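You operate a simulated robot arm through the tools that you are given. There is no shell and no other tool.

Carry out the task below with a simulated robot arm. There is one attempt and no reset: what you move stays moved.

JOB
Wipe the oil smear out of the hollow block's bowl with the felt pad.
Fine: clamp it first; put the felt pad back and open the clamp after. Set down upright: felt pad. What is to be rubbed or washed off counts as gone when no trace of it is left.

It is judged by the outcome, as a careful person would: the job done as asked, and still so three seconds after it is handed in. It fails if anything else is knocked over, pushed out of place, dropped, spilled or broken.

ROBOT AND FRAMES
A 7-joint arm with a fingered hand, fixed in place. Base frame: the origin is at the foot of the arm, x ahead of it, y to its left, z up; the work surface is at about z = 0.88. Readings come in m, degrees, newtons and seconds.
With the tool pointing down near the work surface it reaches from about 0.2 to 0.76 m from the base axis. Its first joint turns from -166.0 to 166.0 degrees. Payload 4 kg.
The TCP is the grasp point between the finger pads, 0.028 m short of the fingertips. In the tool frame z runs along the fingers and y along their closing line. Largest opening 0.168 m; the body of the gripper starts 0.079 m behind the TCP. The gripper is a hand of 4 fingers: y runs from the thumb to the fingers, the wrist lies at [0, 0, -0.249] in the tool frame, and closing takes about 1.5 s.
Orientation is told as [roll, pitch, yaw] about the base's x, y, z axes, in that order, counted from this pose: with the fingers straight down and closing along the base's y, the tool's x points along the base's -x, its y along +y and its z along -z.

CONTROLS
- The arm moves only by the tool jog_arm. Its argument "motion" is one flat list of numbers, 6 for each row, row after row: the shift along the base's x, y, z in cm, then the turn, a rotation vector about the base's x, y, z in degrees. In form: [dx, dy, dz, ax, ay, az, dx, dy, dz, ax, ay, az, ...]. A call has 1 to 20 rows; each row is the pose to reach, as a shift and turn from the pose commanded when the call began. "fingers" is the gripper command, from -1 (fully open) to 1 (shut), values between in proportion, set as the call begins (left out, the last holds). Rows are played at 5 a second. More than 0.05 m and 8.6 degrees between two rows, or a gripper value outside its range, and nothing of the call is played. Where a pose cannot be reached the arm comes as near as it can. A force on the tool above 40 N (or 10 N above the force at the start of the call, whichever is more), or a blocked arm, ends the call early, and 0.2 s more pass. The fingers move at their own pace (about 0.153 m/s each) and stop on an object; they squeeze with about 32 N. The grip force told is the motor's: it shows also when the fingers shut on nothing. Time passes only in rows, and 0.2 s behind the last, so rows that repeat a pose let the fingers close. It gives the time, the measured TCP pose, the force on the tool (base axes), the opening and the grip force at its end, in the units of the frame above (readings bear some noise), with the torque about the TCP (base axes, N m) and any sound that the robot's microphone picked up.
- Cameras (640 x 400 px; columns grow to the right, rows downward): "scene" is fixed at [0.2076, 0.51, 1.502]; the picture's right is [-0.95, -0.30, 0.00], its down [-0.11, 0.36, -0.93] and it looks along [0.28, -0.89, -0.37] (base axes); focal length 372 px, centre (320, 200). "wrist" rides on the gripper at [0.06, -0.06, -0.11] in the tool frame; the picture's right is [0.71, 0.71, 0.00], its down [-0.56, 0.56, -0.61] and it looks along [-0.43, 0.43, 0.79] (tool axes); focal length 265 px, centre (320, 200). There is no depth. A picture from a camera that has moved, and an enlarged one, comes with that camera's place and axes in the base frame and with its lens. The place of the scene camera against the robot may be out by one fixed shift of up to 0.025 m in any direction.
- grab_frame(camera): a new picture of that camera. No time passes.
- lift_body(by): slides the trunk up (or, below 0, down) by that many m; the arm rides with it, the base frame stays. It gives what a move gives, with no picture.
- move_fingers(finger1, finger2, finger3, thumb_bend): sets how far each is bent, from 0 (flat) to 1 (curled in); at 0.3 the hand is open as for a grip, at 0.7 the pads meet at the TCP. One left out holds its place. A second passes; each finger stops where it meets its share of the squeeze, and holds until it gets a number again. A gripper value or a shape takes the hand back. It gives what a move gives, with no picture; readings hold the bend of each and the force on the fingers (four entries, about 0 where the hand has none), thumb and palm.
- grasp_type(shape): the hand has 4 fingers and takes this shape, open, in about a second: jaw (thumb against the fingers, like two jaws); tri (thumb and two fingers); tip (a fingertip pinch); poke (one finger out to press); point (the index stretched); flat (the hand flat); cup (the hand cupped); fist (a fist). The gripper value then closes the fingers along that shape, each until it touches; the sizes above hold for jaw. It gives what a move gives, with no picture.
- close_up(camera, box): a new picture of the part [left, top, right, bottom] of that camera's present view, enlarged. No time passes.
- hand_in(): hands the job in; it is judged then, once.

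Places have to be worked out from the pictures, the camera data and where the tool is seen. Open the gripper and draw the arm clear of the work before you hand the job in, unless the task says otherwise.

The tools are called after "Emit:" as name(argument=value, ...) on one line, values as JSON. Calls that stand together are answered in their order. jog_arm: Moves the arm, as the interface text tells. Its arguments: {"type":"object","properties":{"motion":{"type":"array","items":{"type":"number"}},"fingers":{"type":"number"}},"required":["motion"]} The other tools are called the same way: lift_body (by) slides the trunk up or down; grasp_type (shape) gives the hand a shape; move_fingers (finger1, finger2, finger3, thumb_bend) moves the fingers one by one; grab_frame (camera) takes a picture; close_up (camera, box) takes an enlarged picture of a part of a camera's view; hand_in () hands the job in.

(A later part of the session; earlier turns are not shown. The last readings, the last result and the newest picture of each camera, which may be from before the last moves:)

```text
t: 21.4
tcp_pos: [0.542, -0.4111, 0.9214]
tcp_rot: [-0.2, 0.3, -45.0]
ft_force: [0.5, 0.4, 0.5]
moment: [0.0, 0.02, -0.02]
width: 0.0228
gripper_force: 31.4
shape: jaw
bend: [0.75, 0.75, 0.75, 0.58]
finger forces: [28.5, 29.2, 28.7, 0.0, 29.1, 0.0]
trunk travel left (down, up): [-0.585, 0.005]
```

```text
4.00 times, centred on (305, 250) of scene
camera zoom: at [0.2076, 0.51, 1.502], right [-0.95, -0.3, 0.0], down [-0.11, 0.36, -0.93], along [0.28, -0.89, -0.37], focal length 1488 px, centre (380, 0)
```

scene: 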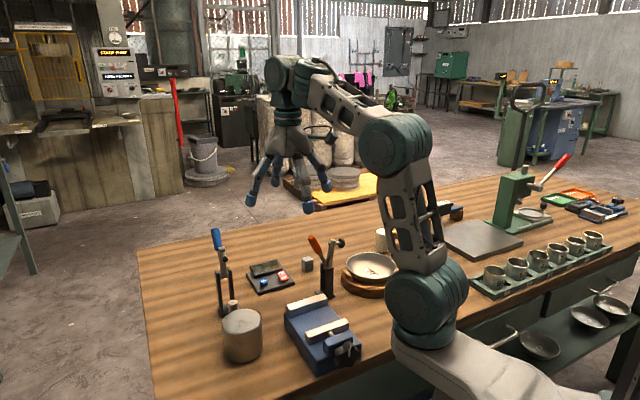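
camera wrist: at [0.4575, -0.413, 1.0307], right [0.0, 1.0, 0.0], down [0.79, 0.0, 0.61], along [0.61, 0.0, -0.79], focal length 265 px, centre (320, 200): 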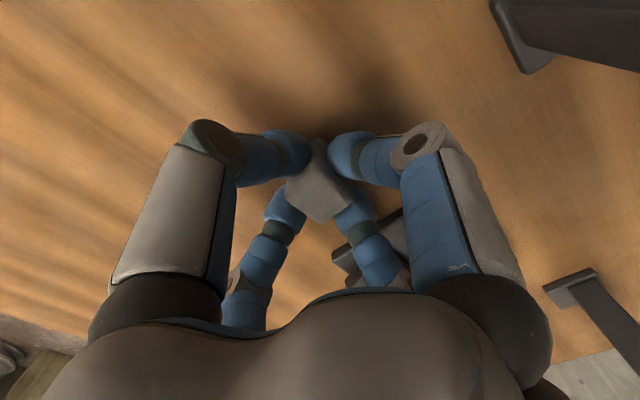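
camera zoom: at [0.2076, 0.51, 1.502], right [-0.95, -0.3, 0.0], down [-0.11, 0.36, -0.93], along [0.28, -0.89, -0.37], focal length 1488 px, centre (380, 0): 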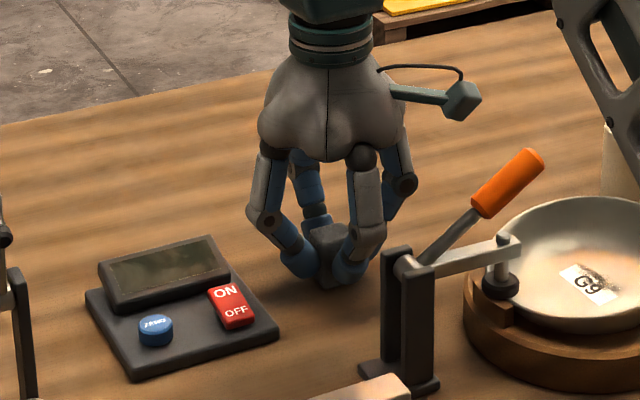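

All fingers report about 29 N on the pad. I lift it straight up and check that it comes along.

Emit:
jog_arm(motion=[0, 0, 1, 0, 0, 0, 0, 0, 4, 0, 0, 0, 0, 0, 8, 0, 0, 0, 0, 0, 12, 0, 0, 0, 0, 0, 16, 0, 0, 0, 0, 0, 19, 0, 0, 0])

Emit:
close_up(camera="scene", box=[230, 130, 390, 300])

Emit:
grab_frame(camera="wrist")

```text
t: 22.8
tcp_pos: [0.5427, -0.4117, 1.1124]
tcp_rot: [-0.2, 0.2, -45.1]
ft_force: [0.4, -0.5, 0.2]
moment: [-0.02, 0.02, 0.0]
width: 0.0224
gripper_force: 32.5
shape: jaw
bend: [0.75, 0.75, 0.75, 0.58]
finger forces: [28.5, 29.1, 28.9, 0.0, 28.9, 0.0]
trunk travel left (down, up): [-0.585, 0.005]
```

```text
2.35 times, centred on (310, 215) of scene
camera zoom: at [0.2076, 0.51, 1.502], right [-0.95, -0.3, 0.0], down [-0.11, 0.36, -0.93], along [0.28, -0.89, -0.37], focal length 875 px, centre (344, 165)
```

zoom: 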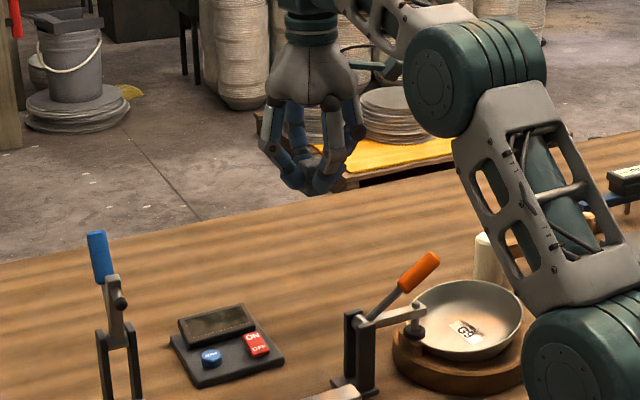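

```text
taken
camera wrist: at [0.4587, -0.4129, 1.2215], right [0.0, 1.0, 0.0], down [0.79, 0.0, 0.61], along [0.61, 0.0, -0.79], focal length 265 px, centre (320, 200)
```

wrist: 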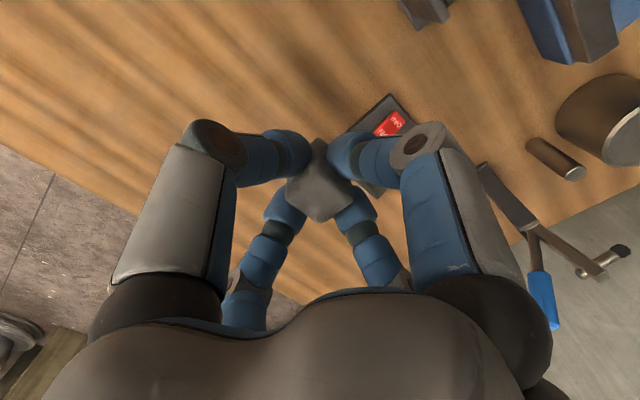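

The pad is held and came up with the hand. I zoom in to see how far it protrudes below the fingertips.

Emit:
close_up(camera="scene", box=[285, 155, 345, 215])

Emit:
close_up(camera="wrist", box=[260, 110, 380, 240])

```text
6.67 times, centred on (315, 185) of scene
camera zoom: at [0.2076, 0.51, 1.502], right [-0.95, -0.3, 0.0], down [-0.11, 0.36, -0.93], along [0.28, -0.89, -0.37], focal length 2480 px, centre (353, 300)
```

zoom: 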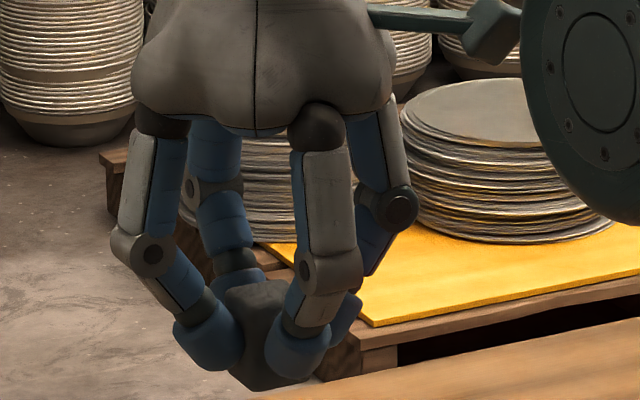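

```text
3.08 times, centred on (320, 175) of wrist
camera zoom: at [0.4587, -0.4129, 1.2215], right [0.0, 1.0, 0.0], down [0.79, 0.0, 0.61], along [0.61, 0.0, -0.79], focal length 817 px, centre (320, 277)
```

zoom: 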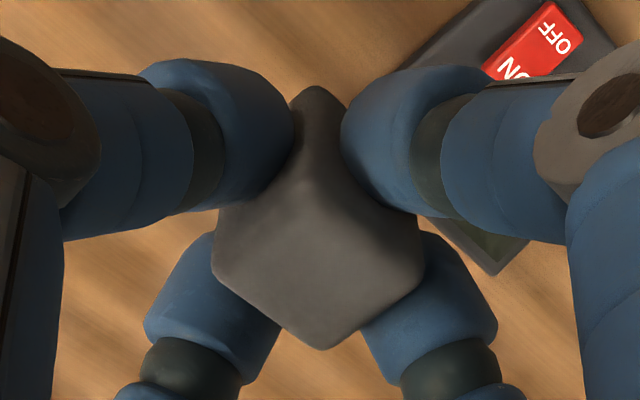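

The pad sticks out roughly 8 mm below the fingertips, enough to wipe with. I carry it over the bowl at a safe height, turning the hand to yaw 0 so that its fingers straddle the clamp arm and handle.

Emit:
jog_arm(motion=[0, 0, 2, 0, 0, 0, -3, -0.1, 2, 0, 0, 7, -6, -0.3, 2, 0, 0, 14, -9, -0.5, 2, 0, 0, 21, -12, -0.7, 2, 0, 0, 28, -15, -0.8, 2, 0, 0, 35, -18, -1.0, 2, 0, 0, 41, -19.7, -1.1, 2, 0, 0, 45, -19.7, -1.1, 2, 0, 0, 45])

Emit:
grab_frame(camera="wrist")

Emit:
grab_frame(camera="scene")

```text
t: 24.8
tcp_pos: [0.3442, -0.4223, 1.1315]
tcp_rot: [-0.3, 0.1, 0.1]
ft_force: [-0.8, 0.5, 0.0]
moment: [0.03, 0.01, 0.01]
width: 0.0225
gripper_force: 31.8
shape: jaw
bend: [0.75, 0.75, 0.75, 0.58]
finger forces: [28.3, 29.3, 28.9, 0.0, 29.1, 0.0]
trunk travel left (down, up): [-0.585, 0.005]
```

```text
taken
camera wrist: at [0.2851, -0.4837, 1.2405], right [-0.71, 0.71, 0.0], down [0.56, 0.56, 0.61], along [0.43, 0.43, -0.79], focal length 265 px, centre (320, 200)
```

wrist: 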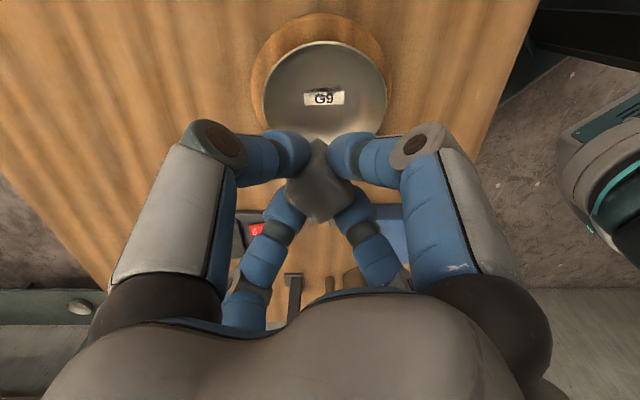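

```text
taken
```

scene: 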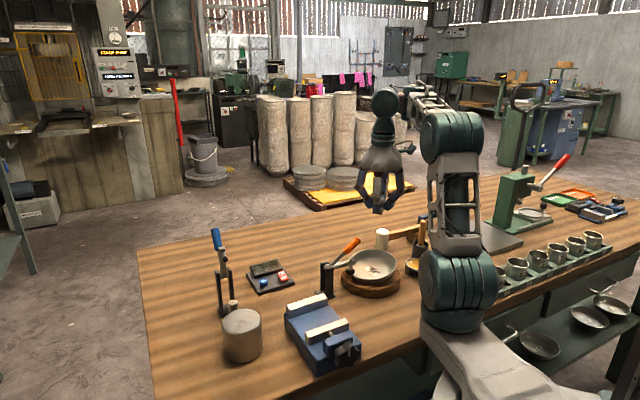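

I zoom in on the bowl from here to pin down the smear.

Emit:
close_up(camera="wrist", box=[250, 10, 390, 145])

Emit:
close_up(camera="wrist", box=[290, 75, 355, 120])

Emit:
close_up(camera="scene", box=[340, 235, 410, 300])

```text
2.96 times, centred on (320, 78) of wrist
camera zoom: at [0.2851, -0.4837, 1.2405], right [-0.71, 0.71, 0.0], down [0.56, 0.56, 0.61], along [0.43, 0.43, -0.79], focal length 786 px, centre (320, 563)
```

zoom: 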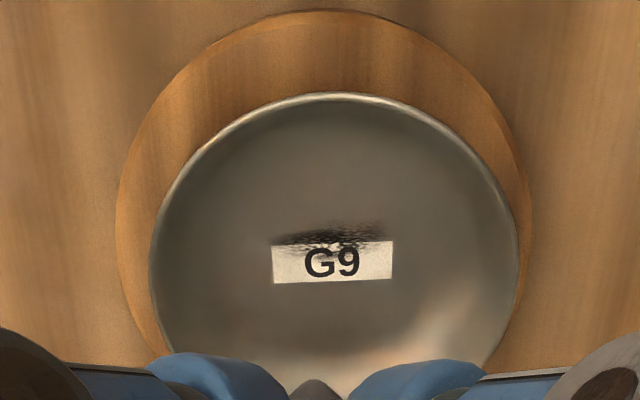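

```text
8.89 times, centred on (322, 98) of wrist
camera zoom: at [0.2851, -0.4837, 1.2405], right [-0.71, 0.71, 0.0], down [0.56, 0.56, 0.61], along [0.43, 0.43, -0.79], focal length 2359 px, centre (298, 1111)
```

zoom: 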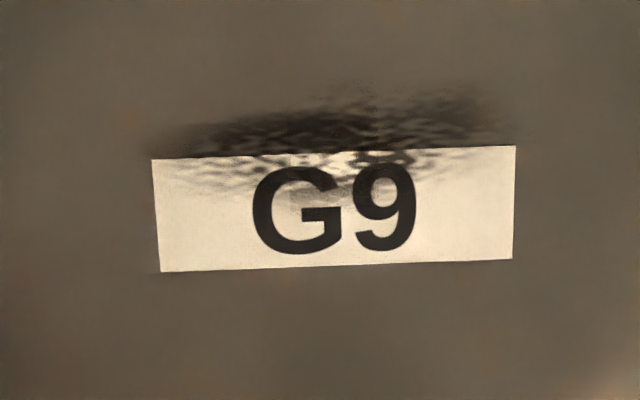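

```text
6.15 times, centred on (375, 268) of scene
camera zoom: at [0.2076, 0.51, 1.502], right [-0.95, -0.3, 0.0], down [-0.11, 0.36, -0.93], along [0.28, -0.89, -0.37], focal length 2289 px, centre (-18, -215)
```

zoom: 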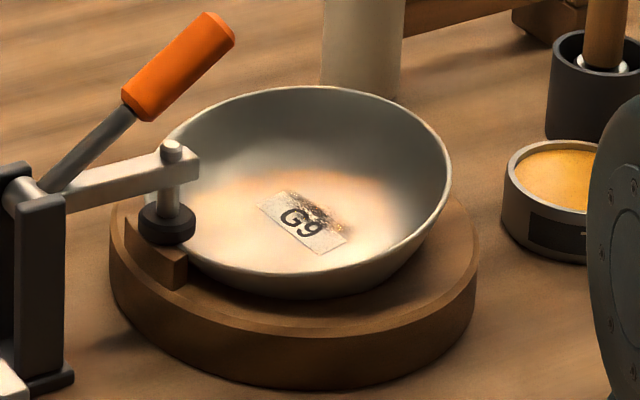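

The smear runs about 4.5 cm along the edge of the G9 label, centred at about (0.345, -0.417). I lower part way with the pad slightly to the far side of the handle, to check clearance to the clamp handle.

Emit:
jog_arm(motion=[-0.2, 0.2, -4, 0.3, 0, 0, -0.2, 0.2, -8, 0.3, 0, 0, -0.2, 0.2, -12, 0.3, 0, 0, -0.2, 0.2, -15, 0.3, 0, 0, -0.2, 0.2, -16.5, 0.3, 0, 0, -0.2, 0.2, -16.5, 0.3, 0, 0])

Emit:
grab_frame(camera="wrist")

Emit:
close_up(camera="scene", box=[310, 180, 430, 300])

```text
t: 25.5
tcp_pos: [0.4051, -0.4066, 1.046]
tcp_rot: [-0.7, -1.9, 7.0]
ft_force: [9.9, -7.1, 7.3]
moment: [0.12, -0.11, -0.22]
width: 0.0234
gripper_force: 31.5
shape: jaw
bend: [0.75, 0.77, 0.75, 0.58]
finger forces: [31.4, 51.5, 32.6, 0.0, 29.3, 0.0]
trunk travel left (down, up): [-0.585, 0.005]
stopped in row 3: the force on the tool passed its limit at 97 N (the readings are from after the stop); the commanded pose is now the measured one
```

```text
taken
camera wrist: at [0.3506, -0.4741, 1.1527], right [-0.79, 0.62, -0.03], down [0.47, 0.63, 0.63], along [0.41, 0.48, -0.78], focal length 265 px, centre (320, 200)
```

wrist: 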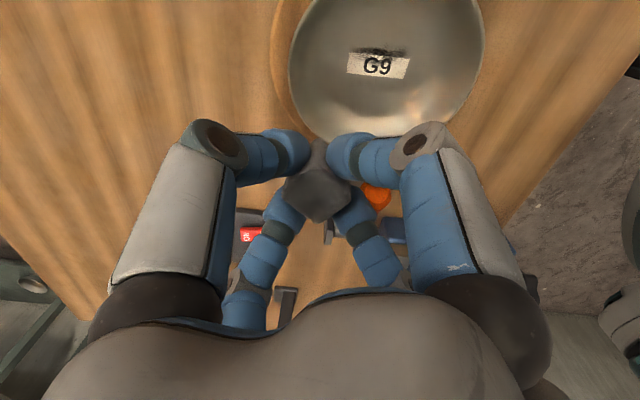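

```text
3.33 times, centred on (370, 240) of scene
camera zoom: at [0.2076, 0.51, 1.502], right [-0.95, -0.3, 0.0], down [-0.11, 0.36, -0.93], along [0.28, -0.89, -0.37], focal length 1240 px, centre (153, 67)
```

zoom: 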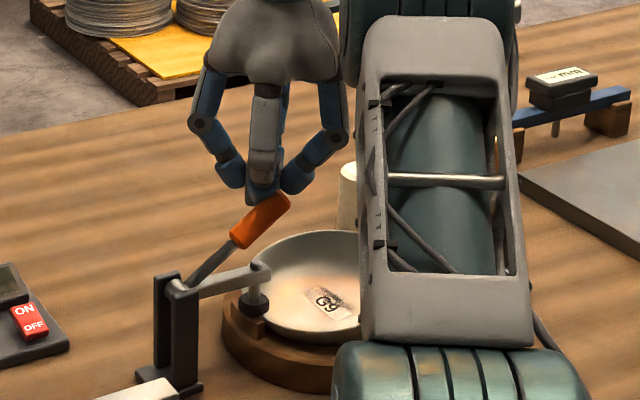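

Something pushed the hand 6 cm off course and the force stop tripped, so the hand now sits above the clamp handle. I check the whole scene before moving again.

Emit:
grab_frame(camera="scene")

Emit:
close_up(camera="scene", box=[330, 140, 530, 340])

Emit:
close_up(camera="wrist", box=[260, 110, 420, 240])

```text
taken
```

scene: 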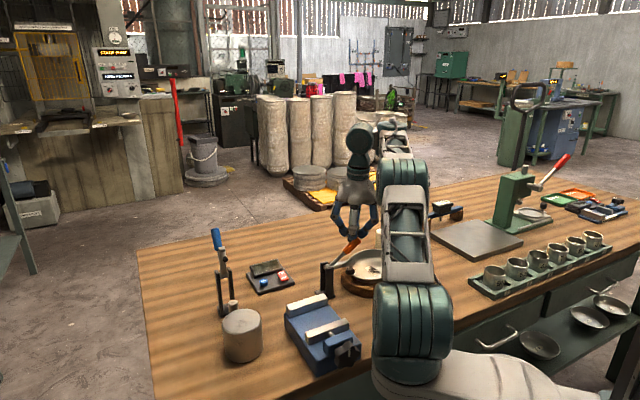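

```text
2.00 times, centred on (430, 240) of scene
camera zoom: at [0.2076, 0.51, 1.502], right [-0.95, -0.3, 0.0], down [-0.11, 0.36, -0.93], along [0.28, -0.89, -0.37], focal length 744 px, centre (100, 120)
```

zoom: 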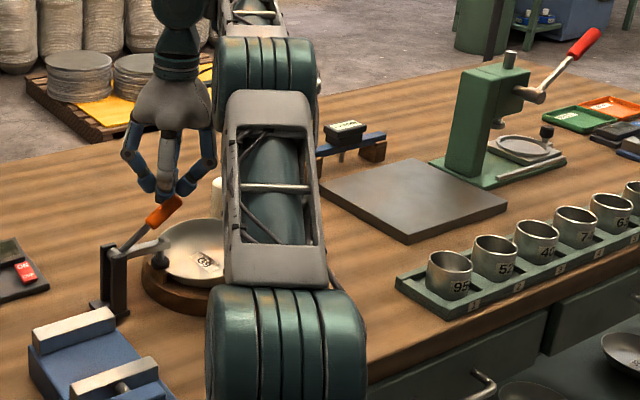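

```text
3.08 times, centred on (340, 175) of wrist
camera zoom: at [0.3506, -0.4741, 1.1527], right [-0.79, 0.62, -0.03], down [0.47, 0.63, 0.63], along [0.41, 0.48, -0.78], focal length 817 px, centre (258, 277)
```

zoom: 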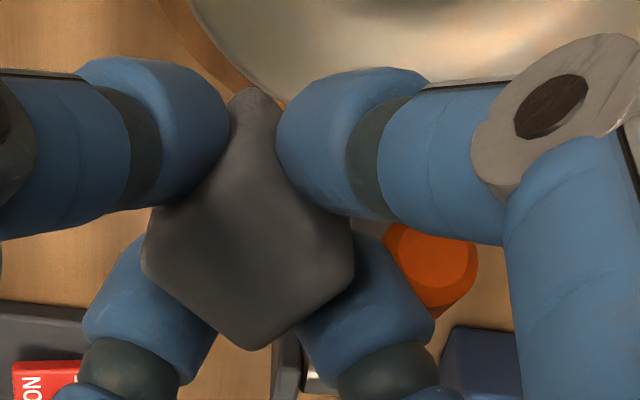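

Only the arm's posture changed: its links swung round and carried the hand onto the handle. The clamp still looks closed and the pad is still in the fingers. I raise the hand gently to clear the handle.

Emit:
jog_arm(motion=[0, 0, 1.0, 0, 0, 0, 0, 0, 2.5, 0, 0, 0, 0, 0, 4, 0, 0, 0, 0, 0, 5.5, 0, 0, 0, 0, 0, 7, 0, 0, 0])

Emit:
grab_frame(camera="scene")

Emit:
grab_frame(camera="wrist")

```text
t: 26.7
tcp_pos: [0.4046, -0.4038, 1.1156]
tcp_rot: [-0.7, -1.8, 7.0]
ft_force: [0.0, -0.5, 0.0]
moment: [0.0, 0.02, 0.0]
width: 0.0231
gripper_force: 31.5
shape: jaw
bend: [0.75, 0.77, 0.75, 0.58]
finger forces: [30.5, 31.1, 31.8, 0.0, 28.7, 0.0]
trunk travel left (down, up): [-0.585, 0.005]
```

```text
taken
```

scene: 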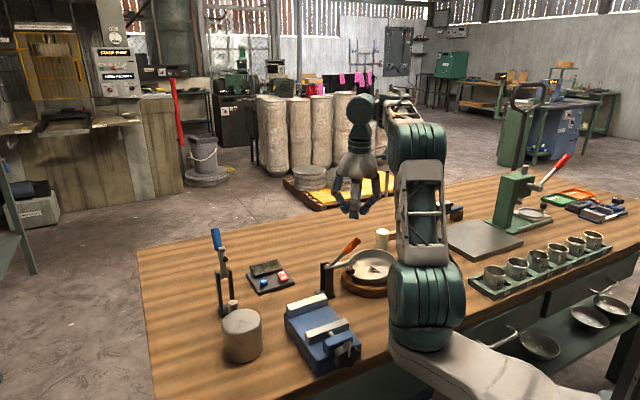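

```text
taken
camera wrist: at [0.3492, -0.4719, 1.2237], right [-0.79, 0.62, -0.03], down [0.47, 0.63, 0.62], along [0.4, 0.48, -0.78], focal length 265 px, centre (320, 200)
```

wrist: 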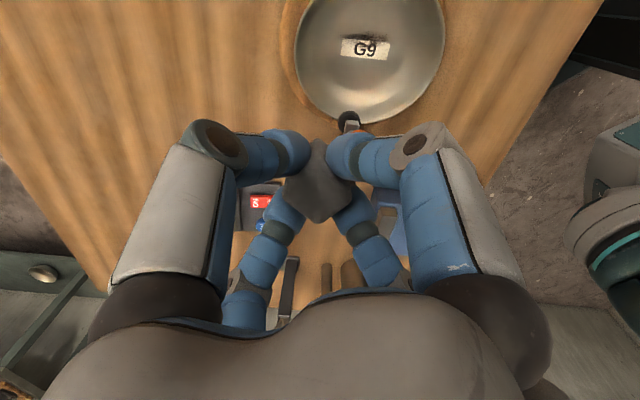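

Emit:
close_up(camera="scene", box=[310, 225, 410, 305])

Emit:
close_up(camera="scene", box=[330, 170, 390, 225])

```text
5.00 times, centred on (360, 265) of scene
camera zoom: at [0.2076, 0.51, 1.502], right [-0.95, -0.3, 0.0], down [-0.11, 0.36, -0.93], along [0.28, -0.89, -0.37], focal length 1860 px, centre (120, -125)
```

zoom: 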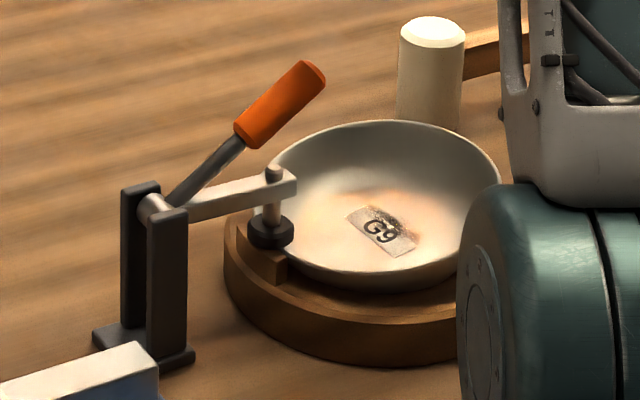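

```text
7.27 times, centred on (360, 198) of scene
camera zoom: at [0.2076, 0.51, 1.502], right [-0.95, -0.3, 0.0], down [-0.11, 0.36, -0.93], along [0.28, -0.89, -0.37], focal length 2705 px, centre (29, 218)
```

zoom: 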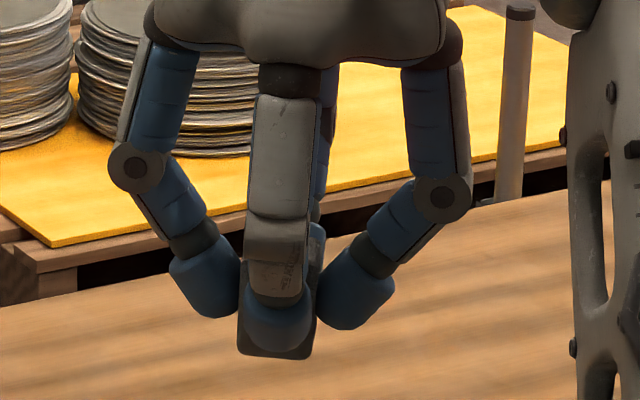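

The clamp and block look unchanged, and the pad is still upright in the fingers. I ease back over the bowl at height in small steps, correcting the hand's orientation, and watch that the arm tracks properly.

Emit:
jog_arm(motion=[-1, -0.3, 0.5, 0.2, 0.4, -1, -2, -0.6, 1.0, 0.4, 0.8, -2, -3, -0.8, 1.5, 0.6, 1.2, -3.5, -4, -1.0, 1.5, 0.7, 1.5, -5, -5, -1.3, 1.5, 0.7, 1.8, -6, -6.3, -1.6, 1.5, 0.7, 1.8, -7, -6.3, -1.6, 1.5, 0.7, 1.8, -7])

Emit:
grab_frame(camera="scene")

```text
t: 28.3
tcp_pos: [0.3407, -0.4197, 1.1316]
tcp_rot: [0.1, 0.0, 0.0]
ft_force: [-0.2, 0.6, -0.1]
moment: [0.04, 0.01, 0.0]
width: 0.0232
gripper_force: 31.9
shape: jaw
bend: [0.75, 0.77, 0.75, 0.58]
finger forces: [30.4, 30.8, 31.7, 0.1, 28.8, 0.1]
trunk travel left (down, up): [-0.585, 0.005]
```

```text
taken
```

scene: 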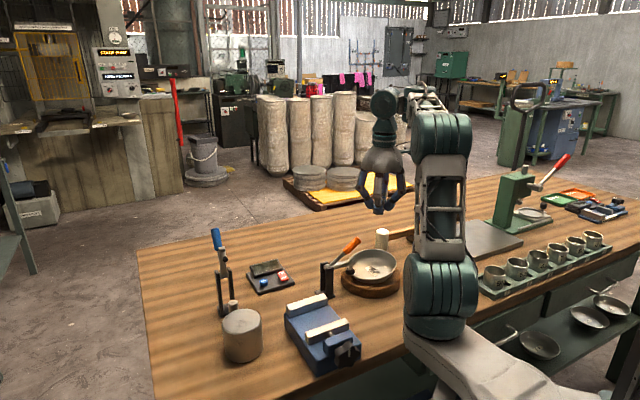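

The arm tracks well again. Now I descend in small 1 cm steps while still above handle height, to check that the arm goes straight down this time.

Emit:
jog_arm(motion=[0, 0, -1, 0, 0, 0, 0, 0, -2, 0, 0, 0, 0, 0, -3, 0, 0, 0, 0, 0, -4, 0, 0, 0, 0, 0, -4, 0, 0, 0])

Emit:
grab_frame(camera="scene")

```text
t: 29.5
tcp_pos: [0.3415, -0.4193, 1.0903]
tcp_rot: [0.1, 0.0, 0.0]
ft_force: [0.2, -1.0, -0.3]
moment: [0.02, 0.0, -0.01]
width: 0.0231
gripper_force: 31.7
shape: jaw
bend: [0.75, 0.77, 0.75, 0.58]
finger forces: [29.9, 30.7, 31.5, 0.0, 28.9, 0.0]
trunk travel left (down, up): [-0.585, 0.005]
```

```text
taken
```

scene: 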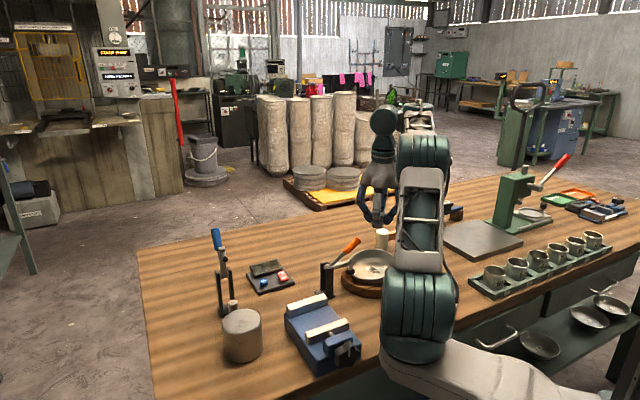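

It went straight down with only a smooth change of posture, so the earlier deviation probably came from steps that were too fast for this posture. I continue slowly at half a centimetre per row.

Emit:
jog_arm(motion=[0, 0, -0.5, 0, 0, 0, 0, 0, -1, 0, 0, 0, 0, 0, -1.5, 0, 0, 0, 0, 0, -2, 0, 0, 0, 0, 0, -2, 0, 0, 0])

Emit:
grab_frame(camera="scene")

```text
t: 30.7
tcp_pos: [0.3412, -0.4199, 1.0701]
tcp_rot: [0.1, 0.0, 0.1]
ft_force: [-0.1, 0.0, 0.0]
moment: [-0.02, 0.03, 0.01]
width: 0.0232
gripper_force: 32.1
shape: jaw
bend: [0.75, 0.77, 0.75, 0.58]
finger forces: [30.1, 30.6, 31.5, 0.0, 28.9, 0.0]
trunk travel left (down, up): [-0.585, 0.005]
```

```text
taken
```

scene: 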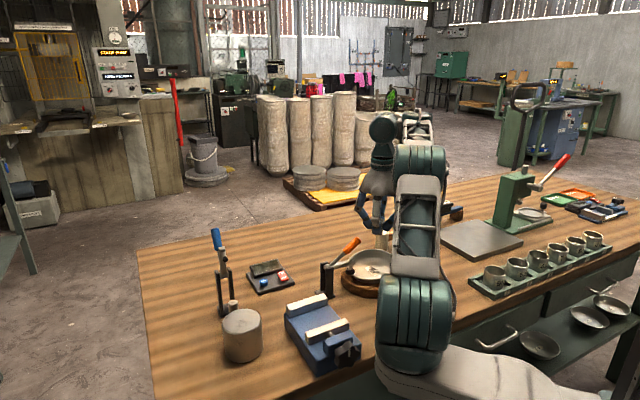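

Tracking is straight; the shoulder just swings round to make room as the hand lowers, and nothing is near it. I continue slowly downwards.

Emit:
jog_arm(motion=[0, 0, -0.5, 0, 0, 0, 0, 0, -1, 0, 0, 0, 0, 0, -1.5, 0, 0, 0, 0, 0, -2, 0, 0, 0, 0, 0, -2.5, 0, 0, 0, 0, 0, -3, 0, 0, 0, 0, 0, -3, 0, 0, 0])

Emit:
grab_frame(camera="scene")

Emit:
grab_frame(camera="wrist")

```text
t: 32.3
tcp_pos: [0.3417, -0.4204, 1.0408]
tcp_rot: [0.0, 0.1, 0.0]
ft_force: [0.3, 0.2, -1.4]
moment: [0.02, 0.01, 0.03]
width: 0.0234
gripper_force: 32.3
shape: jaw
bend: [0.75, 0.77, 0.75, 0.58]
finger forces: [30.1, 30.6, 31.4, 0.0, 28.9, 0.1]
trunk travel left (down, up): [-0.585, 0.005]
```

```text
taken
```

scene: 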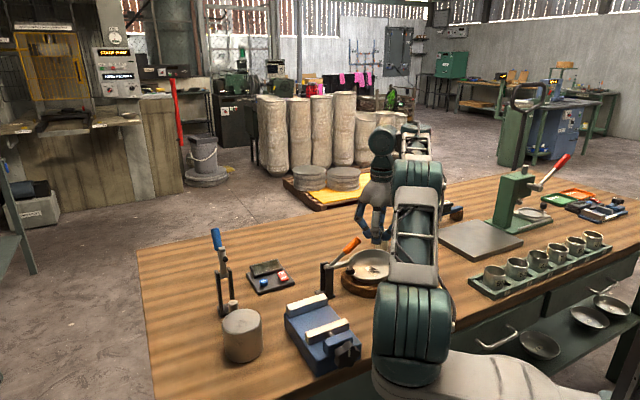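

```text
taken
camera wrist: at [0.2826, -0.4819, 1.1495], right [-0.71, 0.71, 0.0], down [0.56, 0.56, 0.62], along [0.43, 0.44, -0.79], focal length 265 px, centre (320, 200)
```

wrist: 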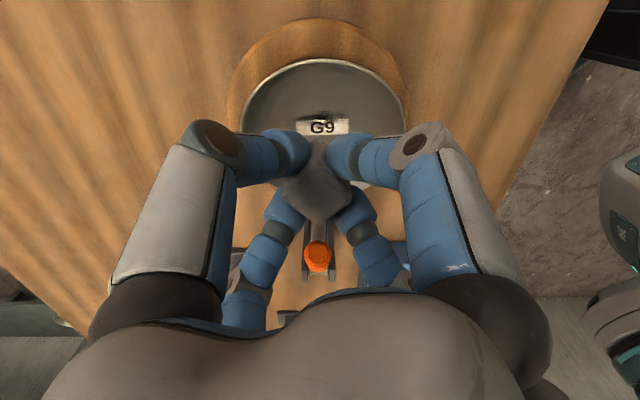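

The descent is smooth, and the handle sits between the two rear fingers as planned. I continue down until the pad's base is about at rim height.

Emit:
jog_arm(motion=[0, 0, -0.6, 0, 0, 0, 0, 0, -1.2, 0, 0, 0, 0, 0, -1.8, 0, 0, 0, 0, 0, -2.4, 0, 0, 0, 0, 0, -3.0, 0, 0, 0, 0, 0, -3.6, 0, 0, 0, 0, 0, -4.2, 0, 0, 0, 0, 0, -4.8, 0, 0, 0, 0, 0, -5.4, 0, 0, 0, 0, 0, -6.0, 0, 0, 0, 0, 0, -6.5, 0, 0, 0, 0, 0, -6.5, 0, 0, 0])

Emit:
close_up(camera="scene", box=[300, 120, 480, 300])

Emit:
grab_frame(camera="wrist")

```text
t: 34.9
tcp_pos: [0.3419, -0.4204, 0.9769]
tcp_rot: [0.1, -0.1, 0.0]
ft_force: [-0.9, -0.3, -0.3]
moment: [-0.05, -0.02, -0.01]
width: 0.0231
gripper_force: 31.9
shape: jaw
bend: [0.75, 0.77, 0.75, 0.58]
finger forces: [30.1, 30.5, 31.3, 0.0, 29.1, 0.0]
trunk travel left (down, up): [-0.585, 0.005]
```

```text
2.22 times, centred on (390, 210) of scene
camera zoom: at [0.2076, 0.51, 1.502], right [-0.95, -0.3, 0.0], down [-0.11, 0.36, -0.93], along [0.28, -0.89, -0.37], focal length 826 px, centre (164, 178)
```

zoom: 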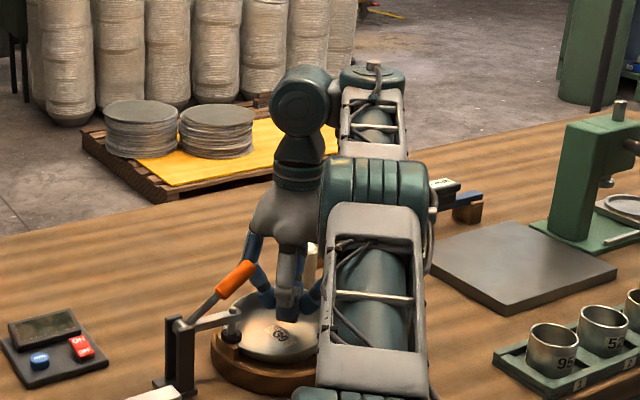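

```text
taken
camera wrist: at [0.2823, -0.482, 1.0847], right [-0.71, 0.71, 0.0], down [0.56, 0.56, 0.62], along [0.43, 0.44, -0.79], focal length 265 px, centre (320, 200)
```

wrist: 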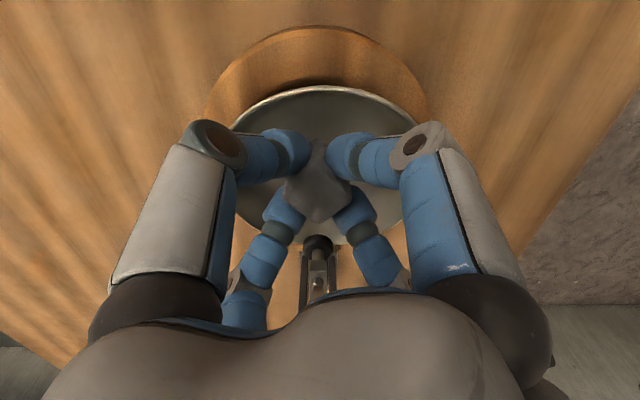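

No contact so far. I zoom in on the pad, bowl and handle clearance before the final lowering.

Emit:
close_up(camera="scene", box=[335, 200, 405, 300])

Emit:
close_up(camera="wrist", box=[230, 60, 410, 300])

```text
4.00 times, centred on (370, 250) of scene
camera zoom: at [0.2076, 0.51, 1.502], right [-0.95, -0.3, 0.0], down [-0.11, 0.36, -0.93], along [0.28, -0.89, -0.37], focal length 1488 px, centre (120, 0)
```

zoom: 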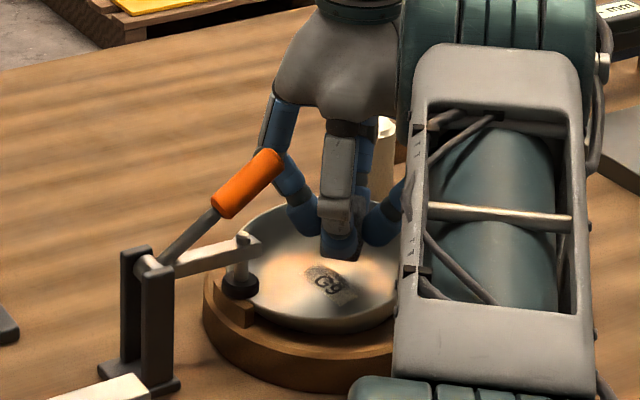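

```text
1.67 times, centred on (320, 180) of wrist
camera zoom: at [0.2823, -0.482, 1.0847], right [-0.71, 0.71, 0.0], down [0.56, 0.56, 0.62], along [0.43, 0.44, -0.79], focal length 442 px, centre (320, 233)
```

zoom: 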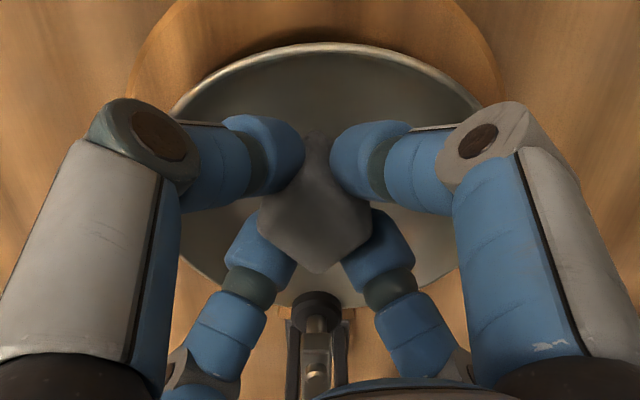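

The pad is centred in the bowl with the handle clear of the palm. I lower to just above the bowl floor, then feel for contact in small steps.

Emit:
jog_arm(motion=[0, 0, -0.5, 0, 0, 0, 0, 0, -1.0, 0, 0, 0, 0, 0, -1.5, 0, 0, 0, 0, 0, -2.0, 0, 0, 0, 0, 0, -2.4, 0, 0, 0, 0, 0, -2.4, 0, 0, 0])

```text
t: 36.3
tcp_pos: [0.3413, -0.4204, 0.9521]
tcp_rot: [0.0, 0.0, 0.0]
ft_force: [0.7, -0.4, 1.0]
moment: [-0.05, 0.03, -0.02]
width: 0.0231
gripper_force: 32.1
shape: jaw
bend: [0.75, 0.77, 0.75, 0.58]
finger forces: [30.4, 30.5, 31.2, 0.0, 29.8, 0.0]
trunk travel left (down, up): [-0.585, 0.005]
```

Emit:
jog_arm(motion=[0, 0, -0.2, 0, 0, 0, 0, 0, -0.4, 0, 0, 0, 0, 0, -0.6, 0, 0, 0])

```text
t: 37.1
tcp_pos: [0.3425, -0.4199, 0.9472]
tcp_rot: [0.0, 0.0, 0.1]
ft_force: [4.2, -4.7, 16.8]
moment: [-0.24, 0.02, 0.09]
width: 0.0235
gripper_force: 31.4
shape: jaw
bend: [0.76, 0.76, 0.75, 0.58]
finger forces: [33.1, 30.4, 33.4, 0.0, 34.6, 0.0]
trunk travel left (down, up): [-0.585, 0.005]
```

The pad is on the bowl floor with about 17 N at z 0.947. I begin wiping with strokes along the smear, easing up slightly at the ends for the bowl's curvature.

Emit:
jog_arm(motion=[-0.35, 0.35, 0.03, 0, 0, 0, -0.71, 0.71, 0.07, 0, 0, 0, -1.06, 1.06, 0.15, 0, 0, 0, -0.71, 0.71, 0.07, 0, 0, 0, -0.35, 0.35, 0.03, 0, 0, 0, 0, 0, 0.03, 0, 0, 0, 0.35, -0.35, 0.03, 0, 0, 0, 0.71, -0.71, 0.07, 0, 0, 0, 1.06, -1.06, 0.15, 0, 0, 0, 0.71, -0.71, 0.07, 0, 0, 0, 0.35, -0.35, 0.03, 0, 0, 0, 0, 0, 0.03, 0, 0, 0])

Emit:
close_up(camera="scene", box=[335, 200, 405, 300])

```text
t: 39.7
tcp_pos: [0.3425, -0.4191, 0.9452]
tcp_rot: [0.0, -0.1, 0.1]
ft_force: [0.9, -0.8, 4.9]
moment: [-0.08, -0.13, 0.02]
width: 0.0232
gripper_force: 31.5
shape: jaw
bend: [0.75, 0.76, 0.75, 0.58]
finger forces: [31.9, 30.6, 32.8, 0.1, 32.5, 0.1]
trunk travel left (down, up): [-0.585, 0.005]
```

```text
4.00 times, centred on (370, 250) of scene
camera zoom: at [0.2076, 0.51, 1.502], right [-0.95, -0.3, 0.0], down [-0.11, 0.36, -0.93], along [0.28, -0.89, -0.37], focal length 1488 px, centre (120, 0)
```

zoom: 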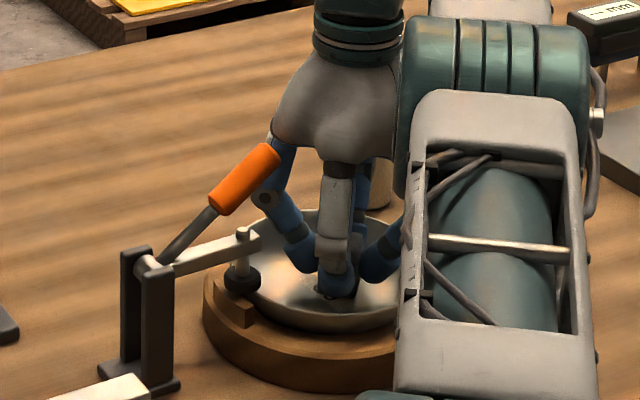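

The pad settled slightly and contact is now light, about 5 N. I do a fuller zigzag covering the whole smear with slightly more pressure.

Emit:
jog_arm(motion=[0.92, -1.63, 0.05, 0, 0, 0, 0.28, -0.99, -0.08, 0, 0, 0, -0.35, -0.35, -0.12, 0, 0, 0, -0.99, 0.28, -0.08, 0, 0, 0, -1.63, 0.92, 0.05, 0, 0, 0, -1.34, 1.2, 0.05, 0, 0, 0, -0.71, 0.57, -0.08, 0, 0, 0, -0.07, -0.07, -0.15, 0, 0, 0, 0.57, -0.71, -0.08, 0, 0, 0, 1.2, -1.34, 0.05, 0, 0, 0, 1.48, -1.06, 0.05, 0, 0, 0, 0.85, -0.42, -0.08, 0, 0, 0, 0.21, 0.21, -0.15, 0, 0, 0, -0.42, 0.85, -0.08, 0, 0, 0, -1.06, 1.48, 0.05, 0, 0, 0, -0.85, 1.7, 0.05, 0, 0, 0, -0.21, 1.06, -0.08, 0, 0, 0, 0.42, 0.42, -0.12, 0, 0, 0, 1.06, -0.21, -0.05, 0, 0, 0, 0, 0, 0, 0, 0, 0])

```text
t: 43.9
tcp_pos: [0.3415, -0.42, 0.9455]
tcp_rot: [0.1, -0.1, 0.1]
ft_force: [0.5, 1.2, 3.1]
moment: [-0.05, -0.09, 0.03]
width: 0.0234
gripper_force: 31.6
shape: jaw
bend: [0.75, 0.76, 0.75, 0.58]
finger forces: [31.6, 31.0, 32.5, 0.0, 31.8, 0.0]
trunk travel left (down, up): [-0.585, 0.005]
```

The full zigzag completed with light contact. I raise the hand 3.5 cm so the scene camera can see the bowl floor.

Emit:
jog_arm(motion=[0, 0, 0.6, 0, 0, 0, 0, 0, 1.2, 0, 0, 0, 0, 0, 1.8, 0, 0, 0, 0, 0, 2.4, 0, 0, 0, 0, 0, 3.0, 0, 0, 0, 0, 0, 3.6, 0, 0, 0])

Emit:
close_up(camera="scene", box=[335, 240, 405, 290])

Emit:
grab_frame(camera="wrist")

```text
t: 45.3
tcp_pos: [0.3409, -0.4204, 0.9811]
tcp_rot: [0.1, 0.0, 0.2]
ft_force: [-0.8, 1.1, 0.7]
moment: [0.02, 0.0, 0.01]
width: 0.0235
gripper_force: 31.7
shape: jaw
bend: [0.75, 0.76, 0.75, 0.58]
finger forces: [31.6, 30.8, 31.8, 0.0, 31.4, 0.0]
trunk travel left (down, up): [-0.585, 0.005]
```

```text
8.00 times, centred on (370, 265) of scene
camera zoom: at [0.2076, 0.51, 1.502], right [-0.95, -0.3, 0.0], down [-0.11, 0.36, -0.93], along [0.28, -0.89, -0.37], focal length 2976 px, centre (-80, -320)
```

zoom: 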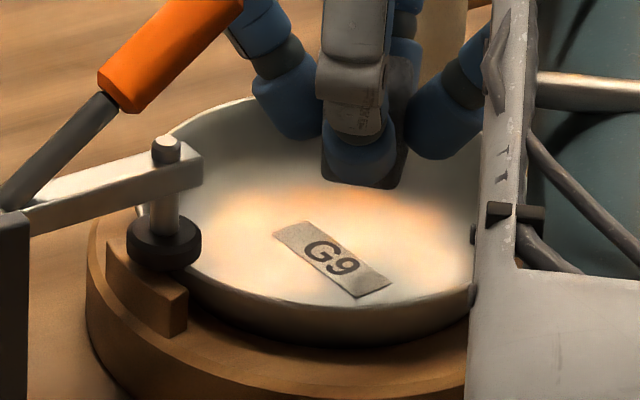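

```text
taken
camera wrist: at [0.2823, -0.4817, 1.0905], right [-0.71, 0.71, 0.0], down [0.56, 0.56, 0.62], along [0.43, 0.44, -0.79], focal length 265 px, centre (320, 200)
```

wrist: 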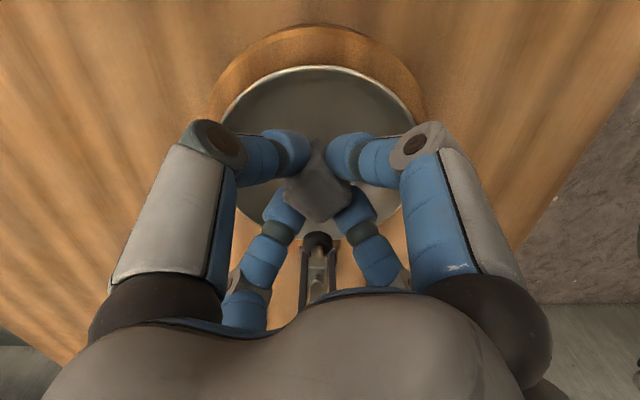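

The dark smear looks gone from the label and floor. I zoom in further for any remaining trace.

Emit:
close_up(camera="scene", box=[358, 255, 390, 280])

Emit:
close_up(camera="wrist", box=[220, 60, 420, 250])

```text
16.00 times, centred on (374, 268) of scene
camera zoom: at [0.2076, 0.51, 1.502], right [-0.95, -0.3, 0.0], down [-0.11, 0.36, -0.93], along [0.28, -0.89, -0.37], focal length 5951 px, centre (-544, -880)
```

zoom: 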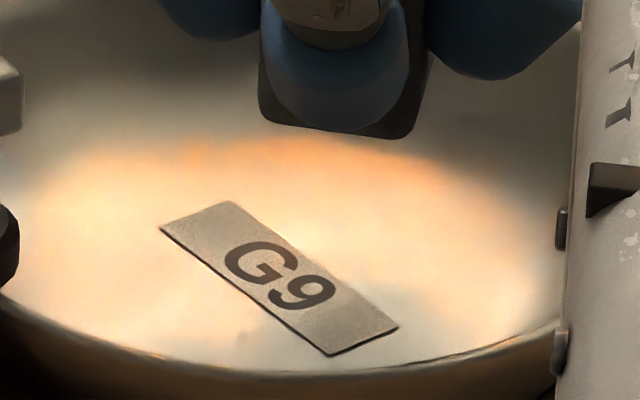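

```text
2.11 times, centred on (320, 155) of wrist
camera zoom: at [0.2823, -0.4817, 1.0905], right [-0.71, 0.71, 0.0], down [0.56, 0.56, 0.62], along [0.43, 0.44, -0.79], focal length 559 px, centre (320, 295)
```

zoom: 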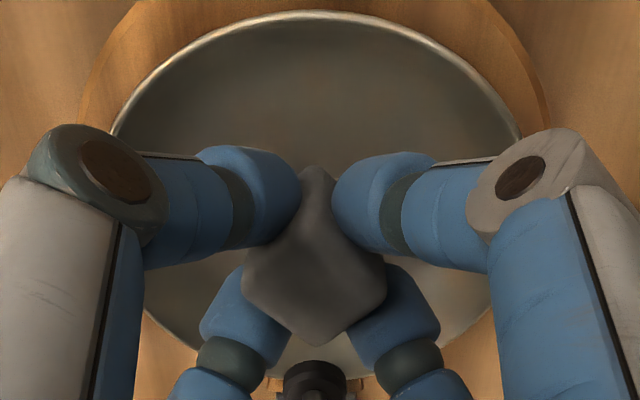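

It looks clean from here. To be sure, I raise slowly to where the wrist camera had a clear view of the label before.

Emit:
jog_arm(motion=[0, 0, 0.7, 0, 0, 0, 0, 0, 1.4, 0, 0, 0, 0, 0, 2.1, 0, 0, 0, 0, 0, 2.8, 0, 0, 0, 0, 0, 3.5, 0, 0, 0, 0, 0, 4.2, 0, 0, 0, 0, 0, 4.9, 0, 0, 0, 0, 0, 5.6, 0, 0, 0, 0, 0, 6.3, 0, 0, 0, 0, 0, 7.0, 0, 0, 0, 0, 0, 7.7, 0, 0, 0, 0, 0, 8.4, 0, 0, 0, 0, 0, 9.1, 0, 0, 0, 0, 0, 9.8, 0, 0, 0, 0, 0, 10.5, 0, 0, 0, 0, 0, 11.2, 0, 0, 0, 0, 0, 12.0, 0, 0, 0, 0, 0, 12.8, 0, 0, 0, 0, 0, 13.6, 0, 0, 0, 0, 0, 14.5, 0, 0, 0])

Emit:
grab_frame(camera="wrist")

Emit:
close_up(camera="wrist", box=[290, 75, 355, 120])

Emit:
close_up(camera="wrist", box=[250, 10, 390, 145])

Emit:
close_up(camera="scene", box=[335, 240, 405, 290])

```text
t: 49.5
tcp_pos: [0.3412, -0.4194, 1.1259]
tcp_rot: [0.1, 0.0, 0.1]
ft_force: [0.5, -1.3, 0.0]
moment: [0.01, 0.01, 0.01]
width: 0.0236
gripper_force: 32.2
shape: jaw
bend: [0.75, 0.76, 0.75, 0.58]
finger forces: [31.4, 30.6, 31.7, 0.0, 31.3, 0.0]
trunk travel left (down, up): [-0.585, 0.005]
```

```text
taken
camera wrist: at [0.2823, -0.4814, 1.2358], right [-0.71, 0.71, 0.0], down [0.56, 0.56, 0.62], along [0.43, 0.44, -0.79], focal length 265 px, centre (320, 200)
```

wrist: 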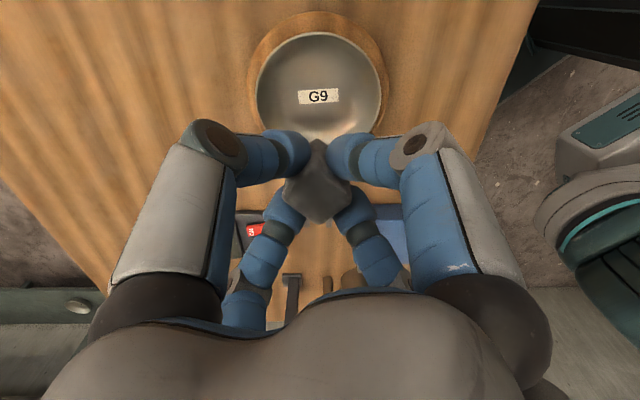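

```text
8.89 times, centred on (322, 98) of wrist
camera zoom: at [0.2823, -0.4814, 1.2358], right [-0.71, 0.71, 0.0], down [0.56, 0.56, 0.62], along [0.43, 0.44, -0.79], focal length 2359 px, centre (298, 1111)
```

zoom: 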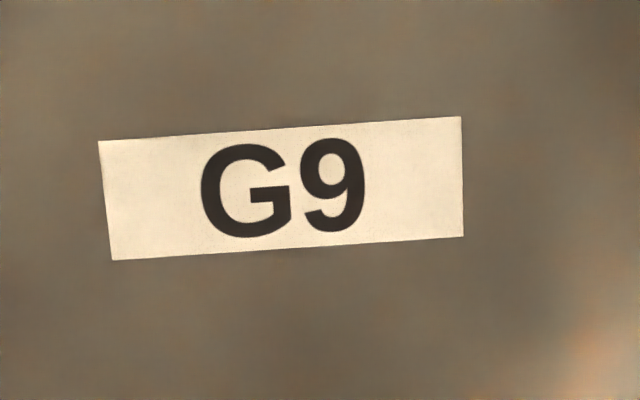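

```text
2.96 times, centred on (320, 78) of wrist
camera zoom: at [0.2823, -0.4814, 1.2358], right [-0.71, 0.71, 0.0], down [0.56, 0.56, 0.62], along [0.43, 0.44, -0.79], focal length 786 px, centre (320, 563)
```

zoom: 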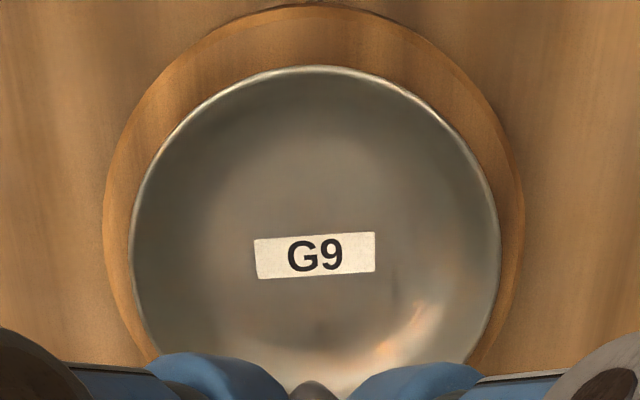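

```text
8.00 times, centred on (370, 265) of scene
camera zoom: at [0.2076, 0.51, 1.502], right [-0.95, -0.3, 0.0], down [-0.11, 0.36, -0.93], along [0.28, -0.89, -0.37], focal length 2976 px, centre (-80, -320)
```

zoom: 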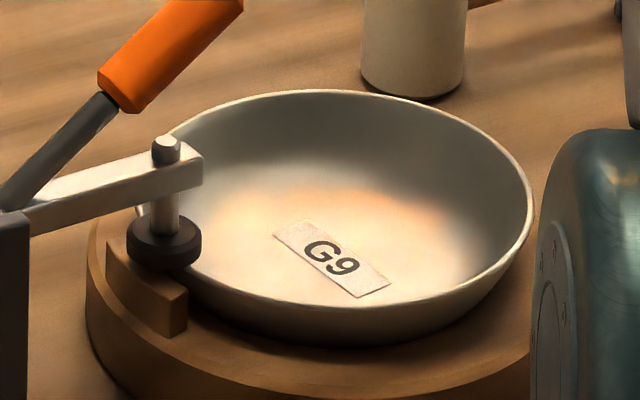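

The label and the floor around it are clean now. I check the faint darker spots to the lower right to tell reflection from residue.

Emit:
close_up(camera="wrist", box=[300, 90, 370, 140])

Emit:
close_up(camera="scene", box=[352, 248, 402, 283])

```text
8.00 times, centred on (335, 115) of wrist
camera zoom: at [0.2823, -0.4814, 1.2358], right [-0.71, 0.71, 0.0], down [0.56, 0.56, 0.62], along [0.43, 0.44, -0.79], focal length 2123 px, centre (200, 880)
```

zoom: 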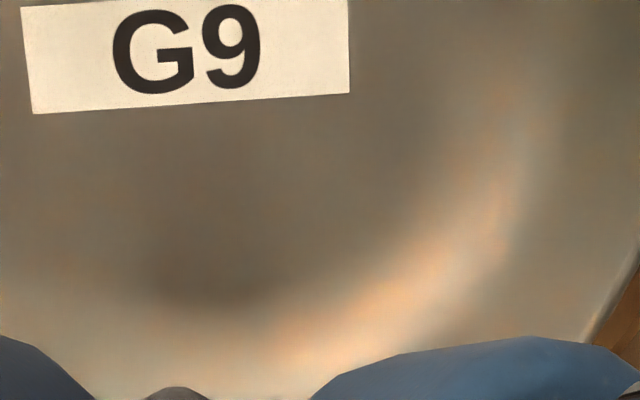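

```text
11.43 times, centred on (377, 266) of scene
camera zoom: at [0.2076, 0.51, 1.502], right [-0.95, -0.3, 0.0], down [-0.11, 0.36, -0.93], along [0.28, -0.89, -0.37], focal length 4251 px, centre (-331, -549)
```

zoom: 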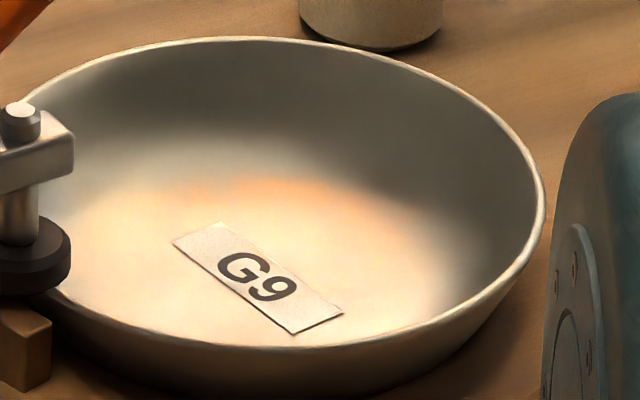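

No trace of the smear is left; those spots are soft reflections that change with the view. I carry the pad back towards its place at height, slowly, turning the hand back to -45°.

Emit:
jog_arm(motion=[0.5, 0, 0.5, 0, 0, 0, 2.0, 0, 0.5, 0, 0, -3, 3.5, 0.1, 0.5, 0, 0, -6, 5.0, 0.2, 0.5, 0, 0, -9.5, 6.5, 0.2, 0.5, 0, 0, -13, 8.0, 0.3, 0.5, 0, 0, -16.5, 9.5, 0.4, 0.5, 0, 0, -20, 11.0, 0.4, 0.5, 0, 0, -23.5, 12.5, 0.5, 0.5, 0, 0, -27, 14.0, 0.5, 0.3, 0, 0, -30.5, 15.5, 0.6, 0, 0, 0, -34, 17.0, 0.7, 0, 0, 0, -37.5, 18.5, 0.8, 0, 0, 0, -41, 20.1, 0.8, 0, 0, 0, -45, 20.1, 0.8, 0, 0, 0, -45])

Emit:
grab_frame(camera="wrist")

Emit:
grab_frame(camera="scene")

```text
t: 52.7
tcp_pos: [0.5424, -0.4111, 1.1263]
tcp_rot: [0.0, -0.1, -45.0]
ft_force: [-0.7, -0.9, 0.0]
moment: [-0.02, 0.01, -0.01]
width: 0.0235
gripper_force: 31.9
shape: jaw
bend: [0.75, 0.76, 0.75, 0.58]
finger forces: [30.7, 30.0, 31.4, 0.0, 31.0, 0.0]
trunk travel left (down, up): [-0.585, 0.005]
```

```text
taken
camera wrist: at [0.4584, -0.4133, 1.2357], right [0.0, 1.0, 0.0], down [0.79, 0.0, 0.62], along [0.62, 0.0, -0.79], focal length 265 px, centre (320, 200)
```

wrist: 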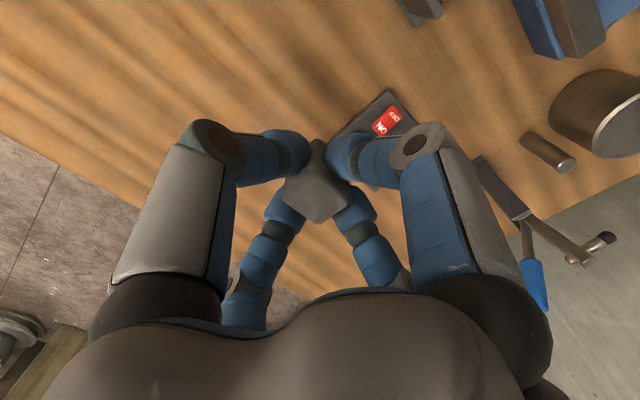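

```text
taken
```

scene: 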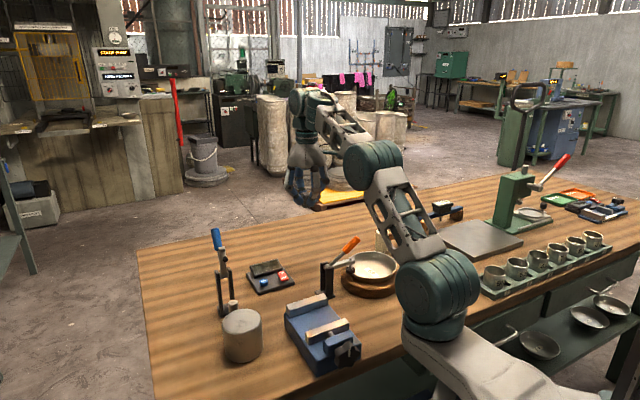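

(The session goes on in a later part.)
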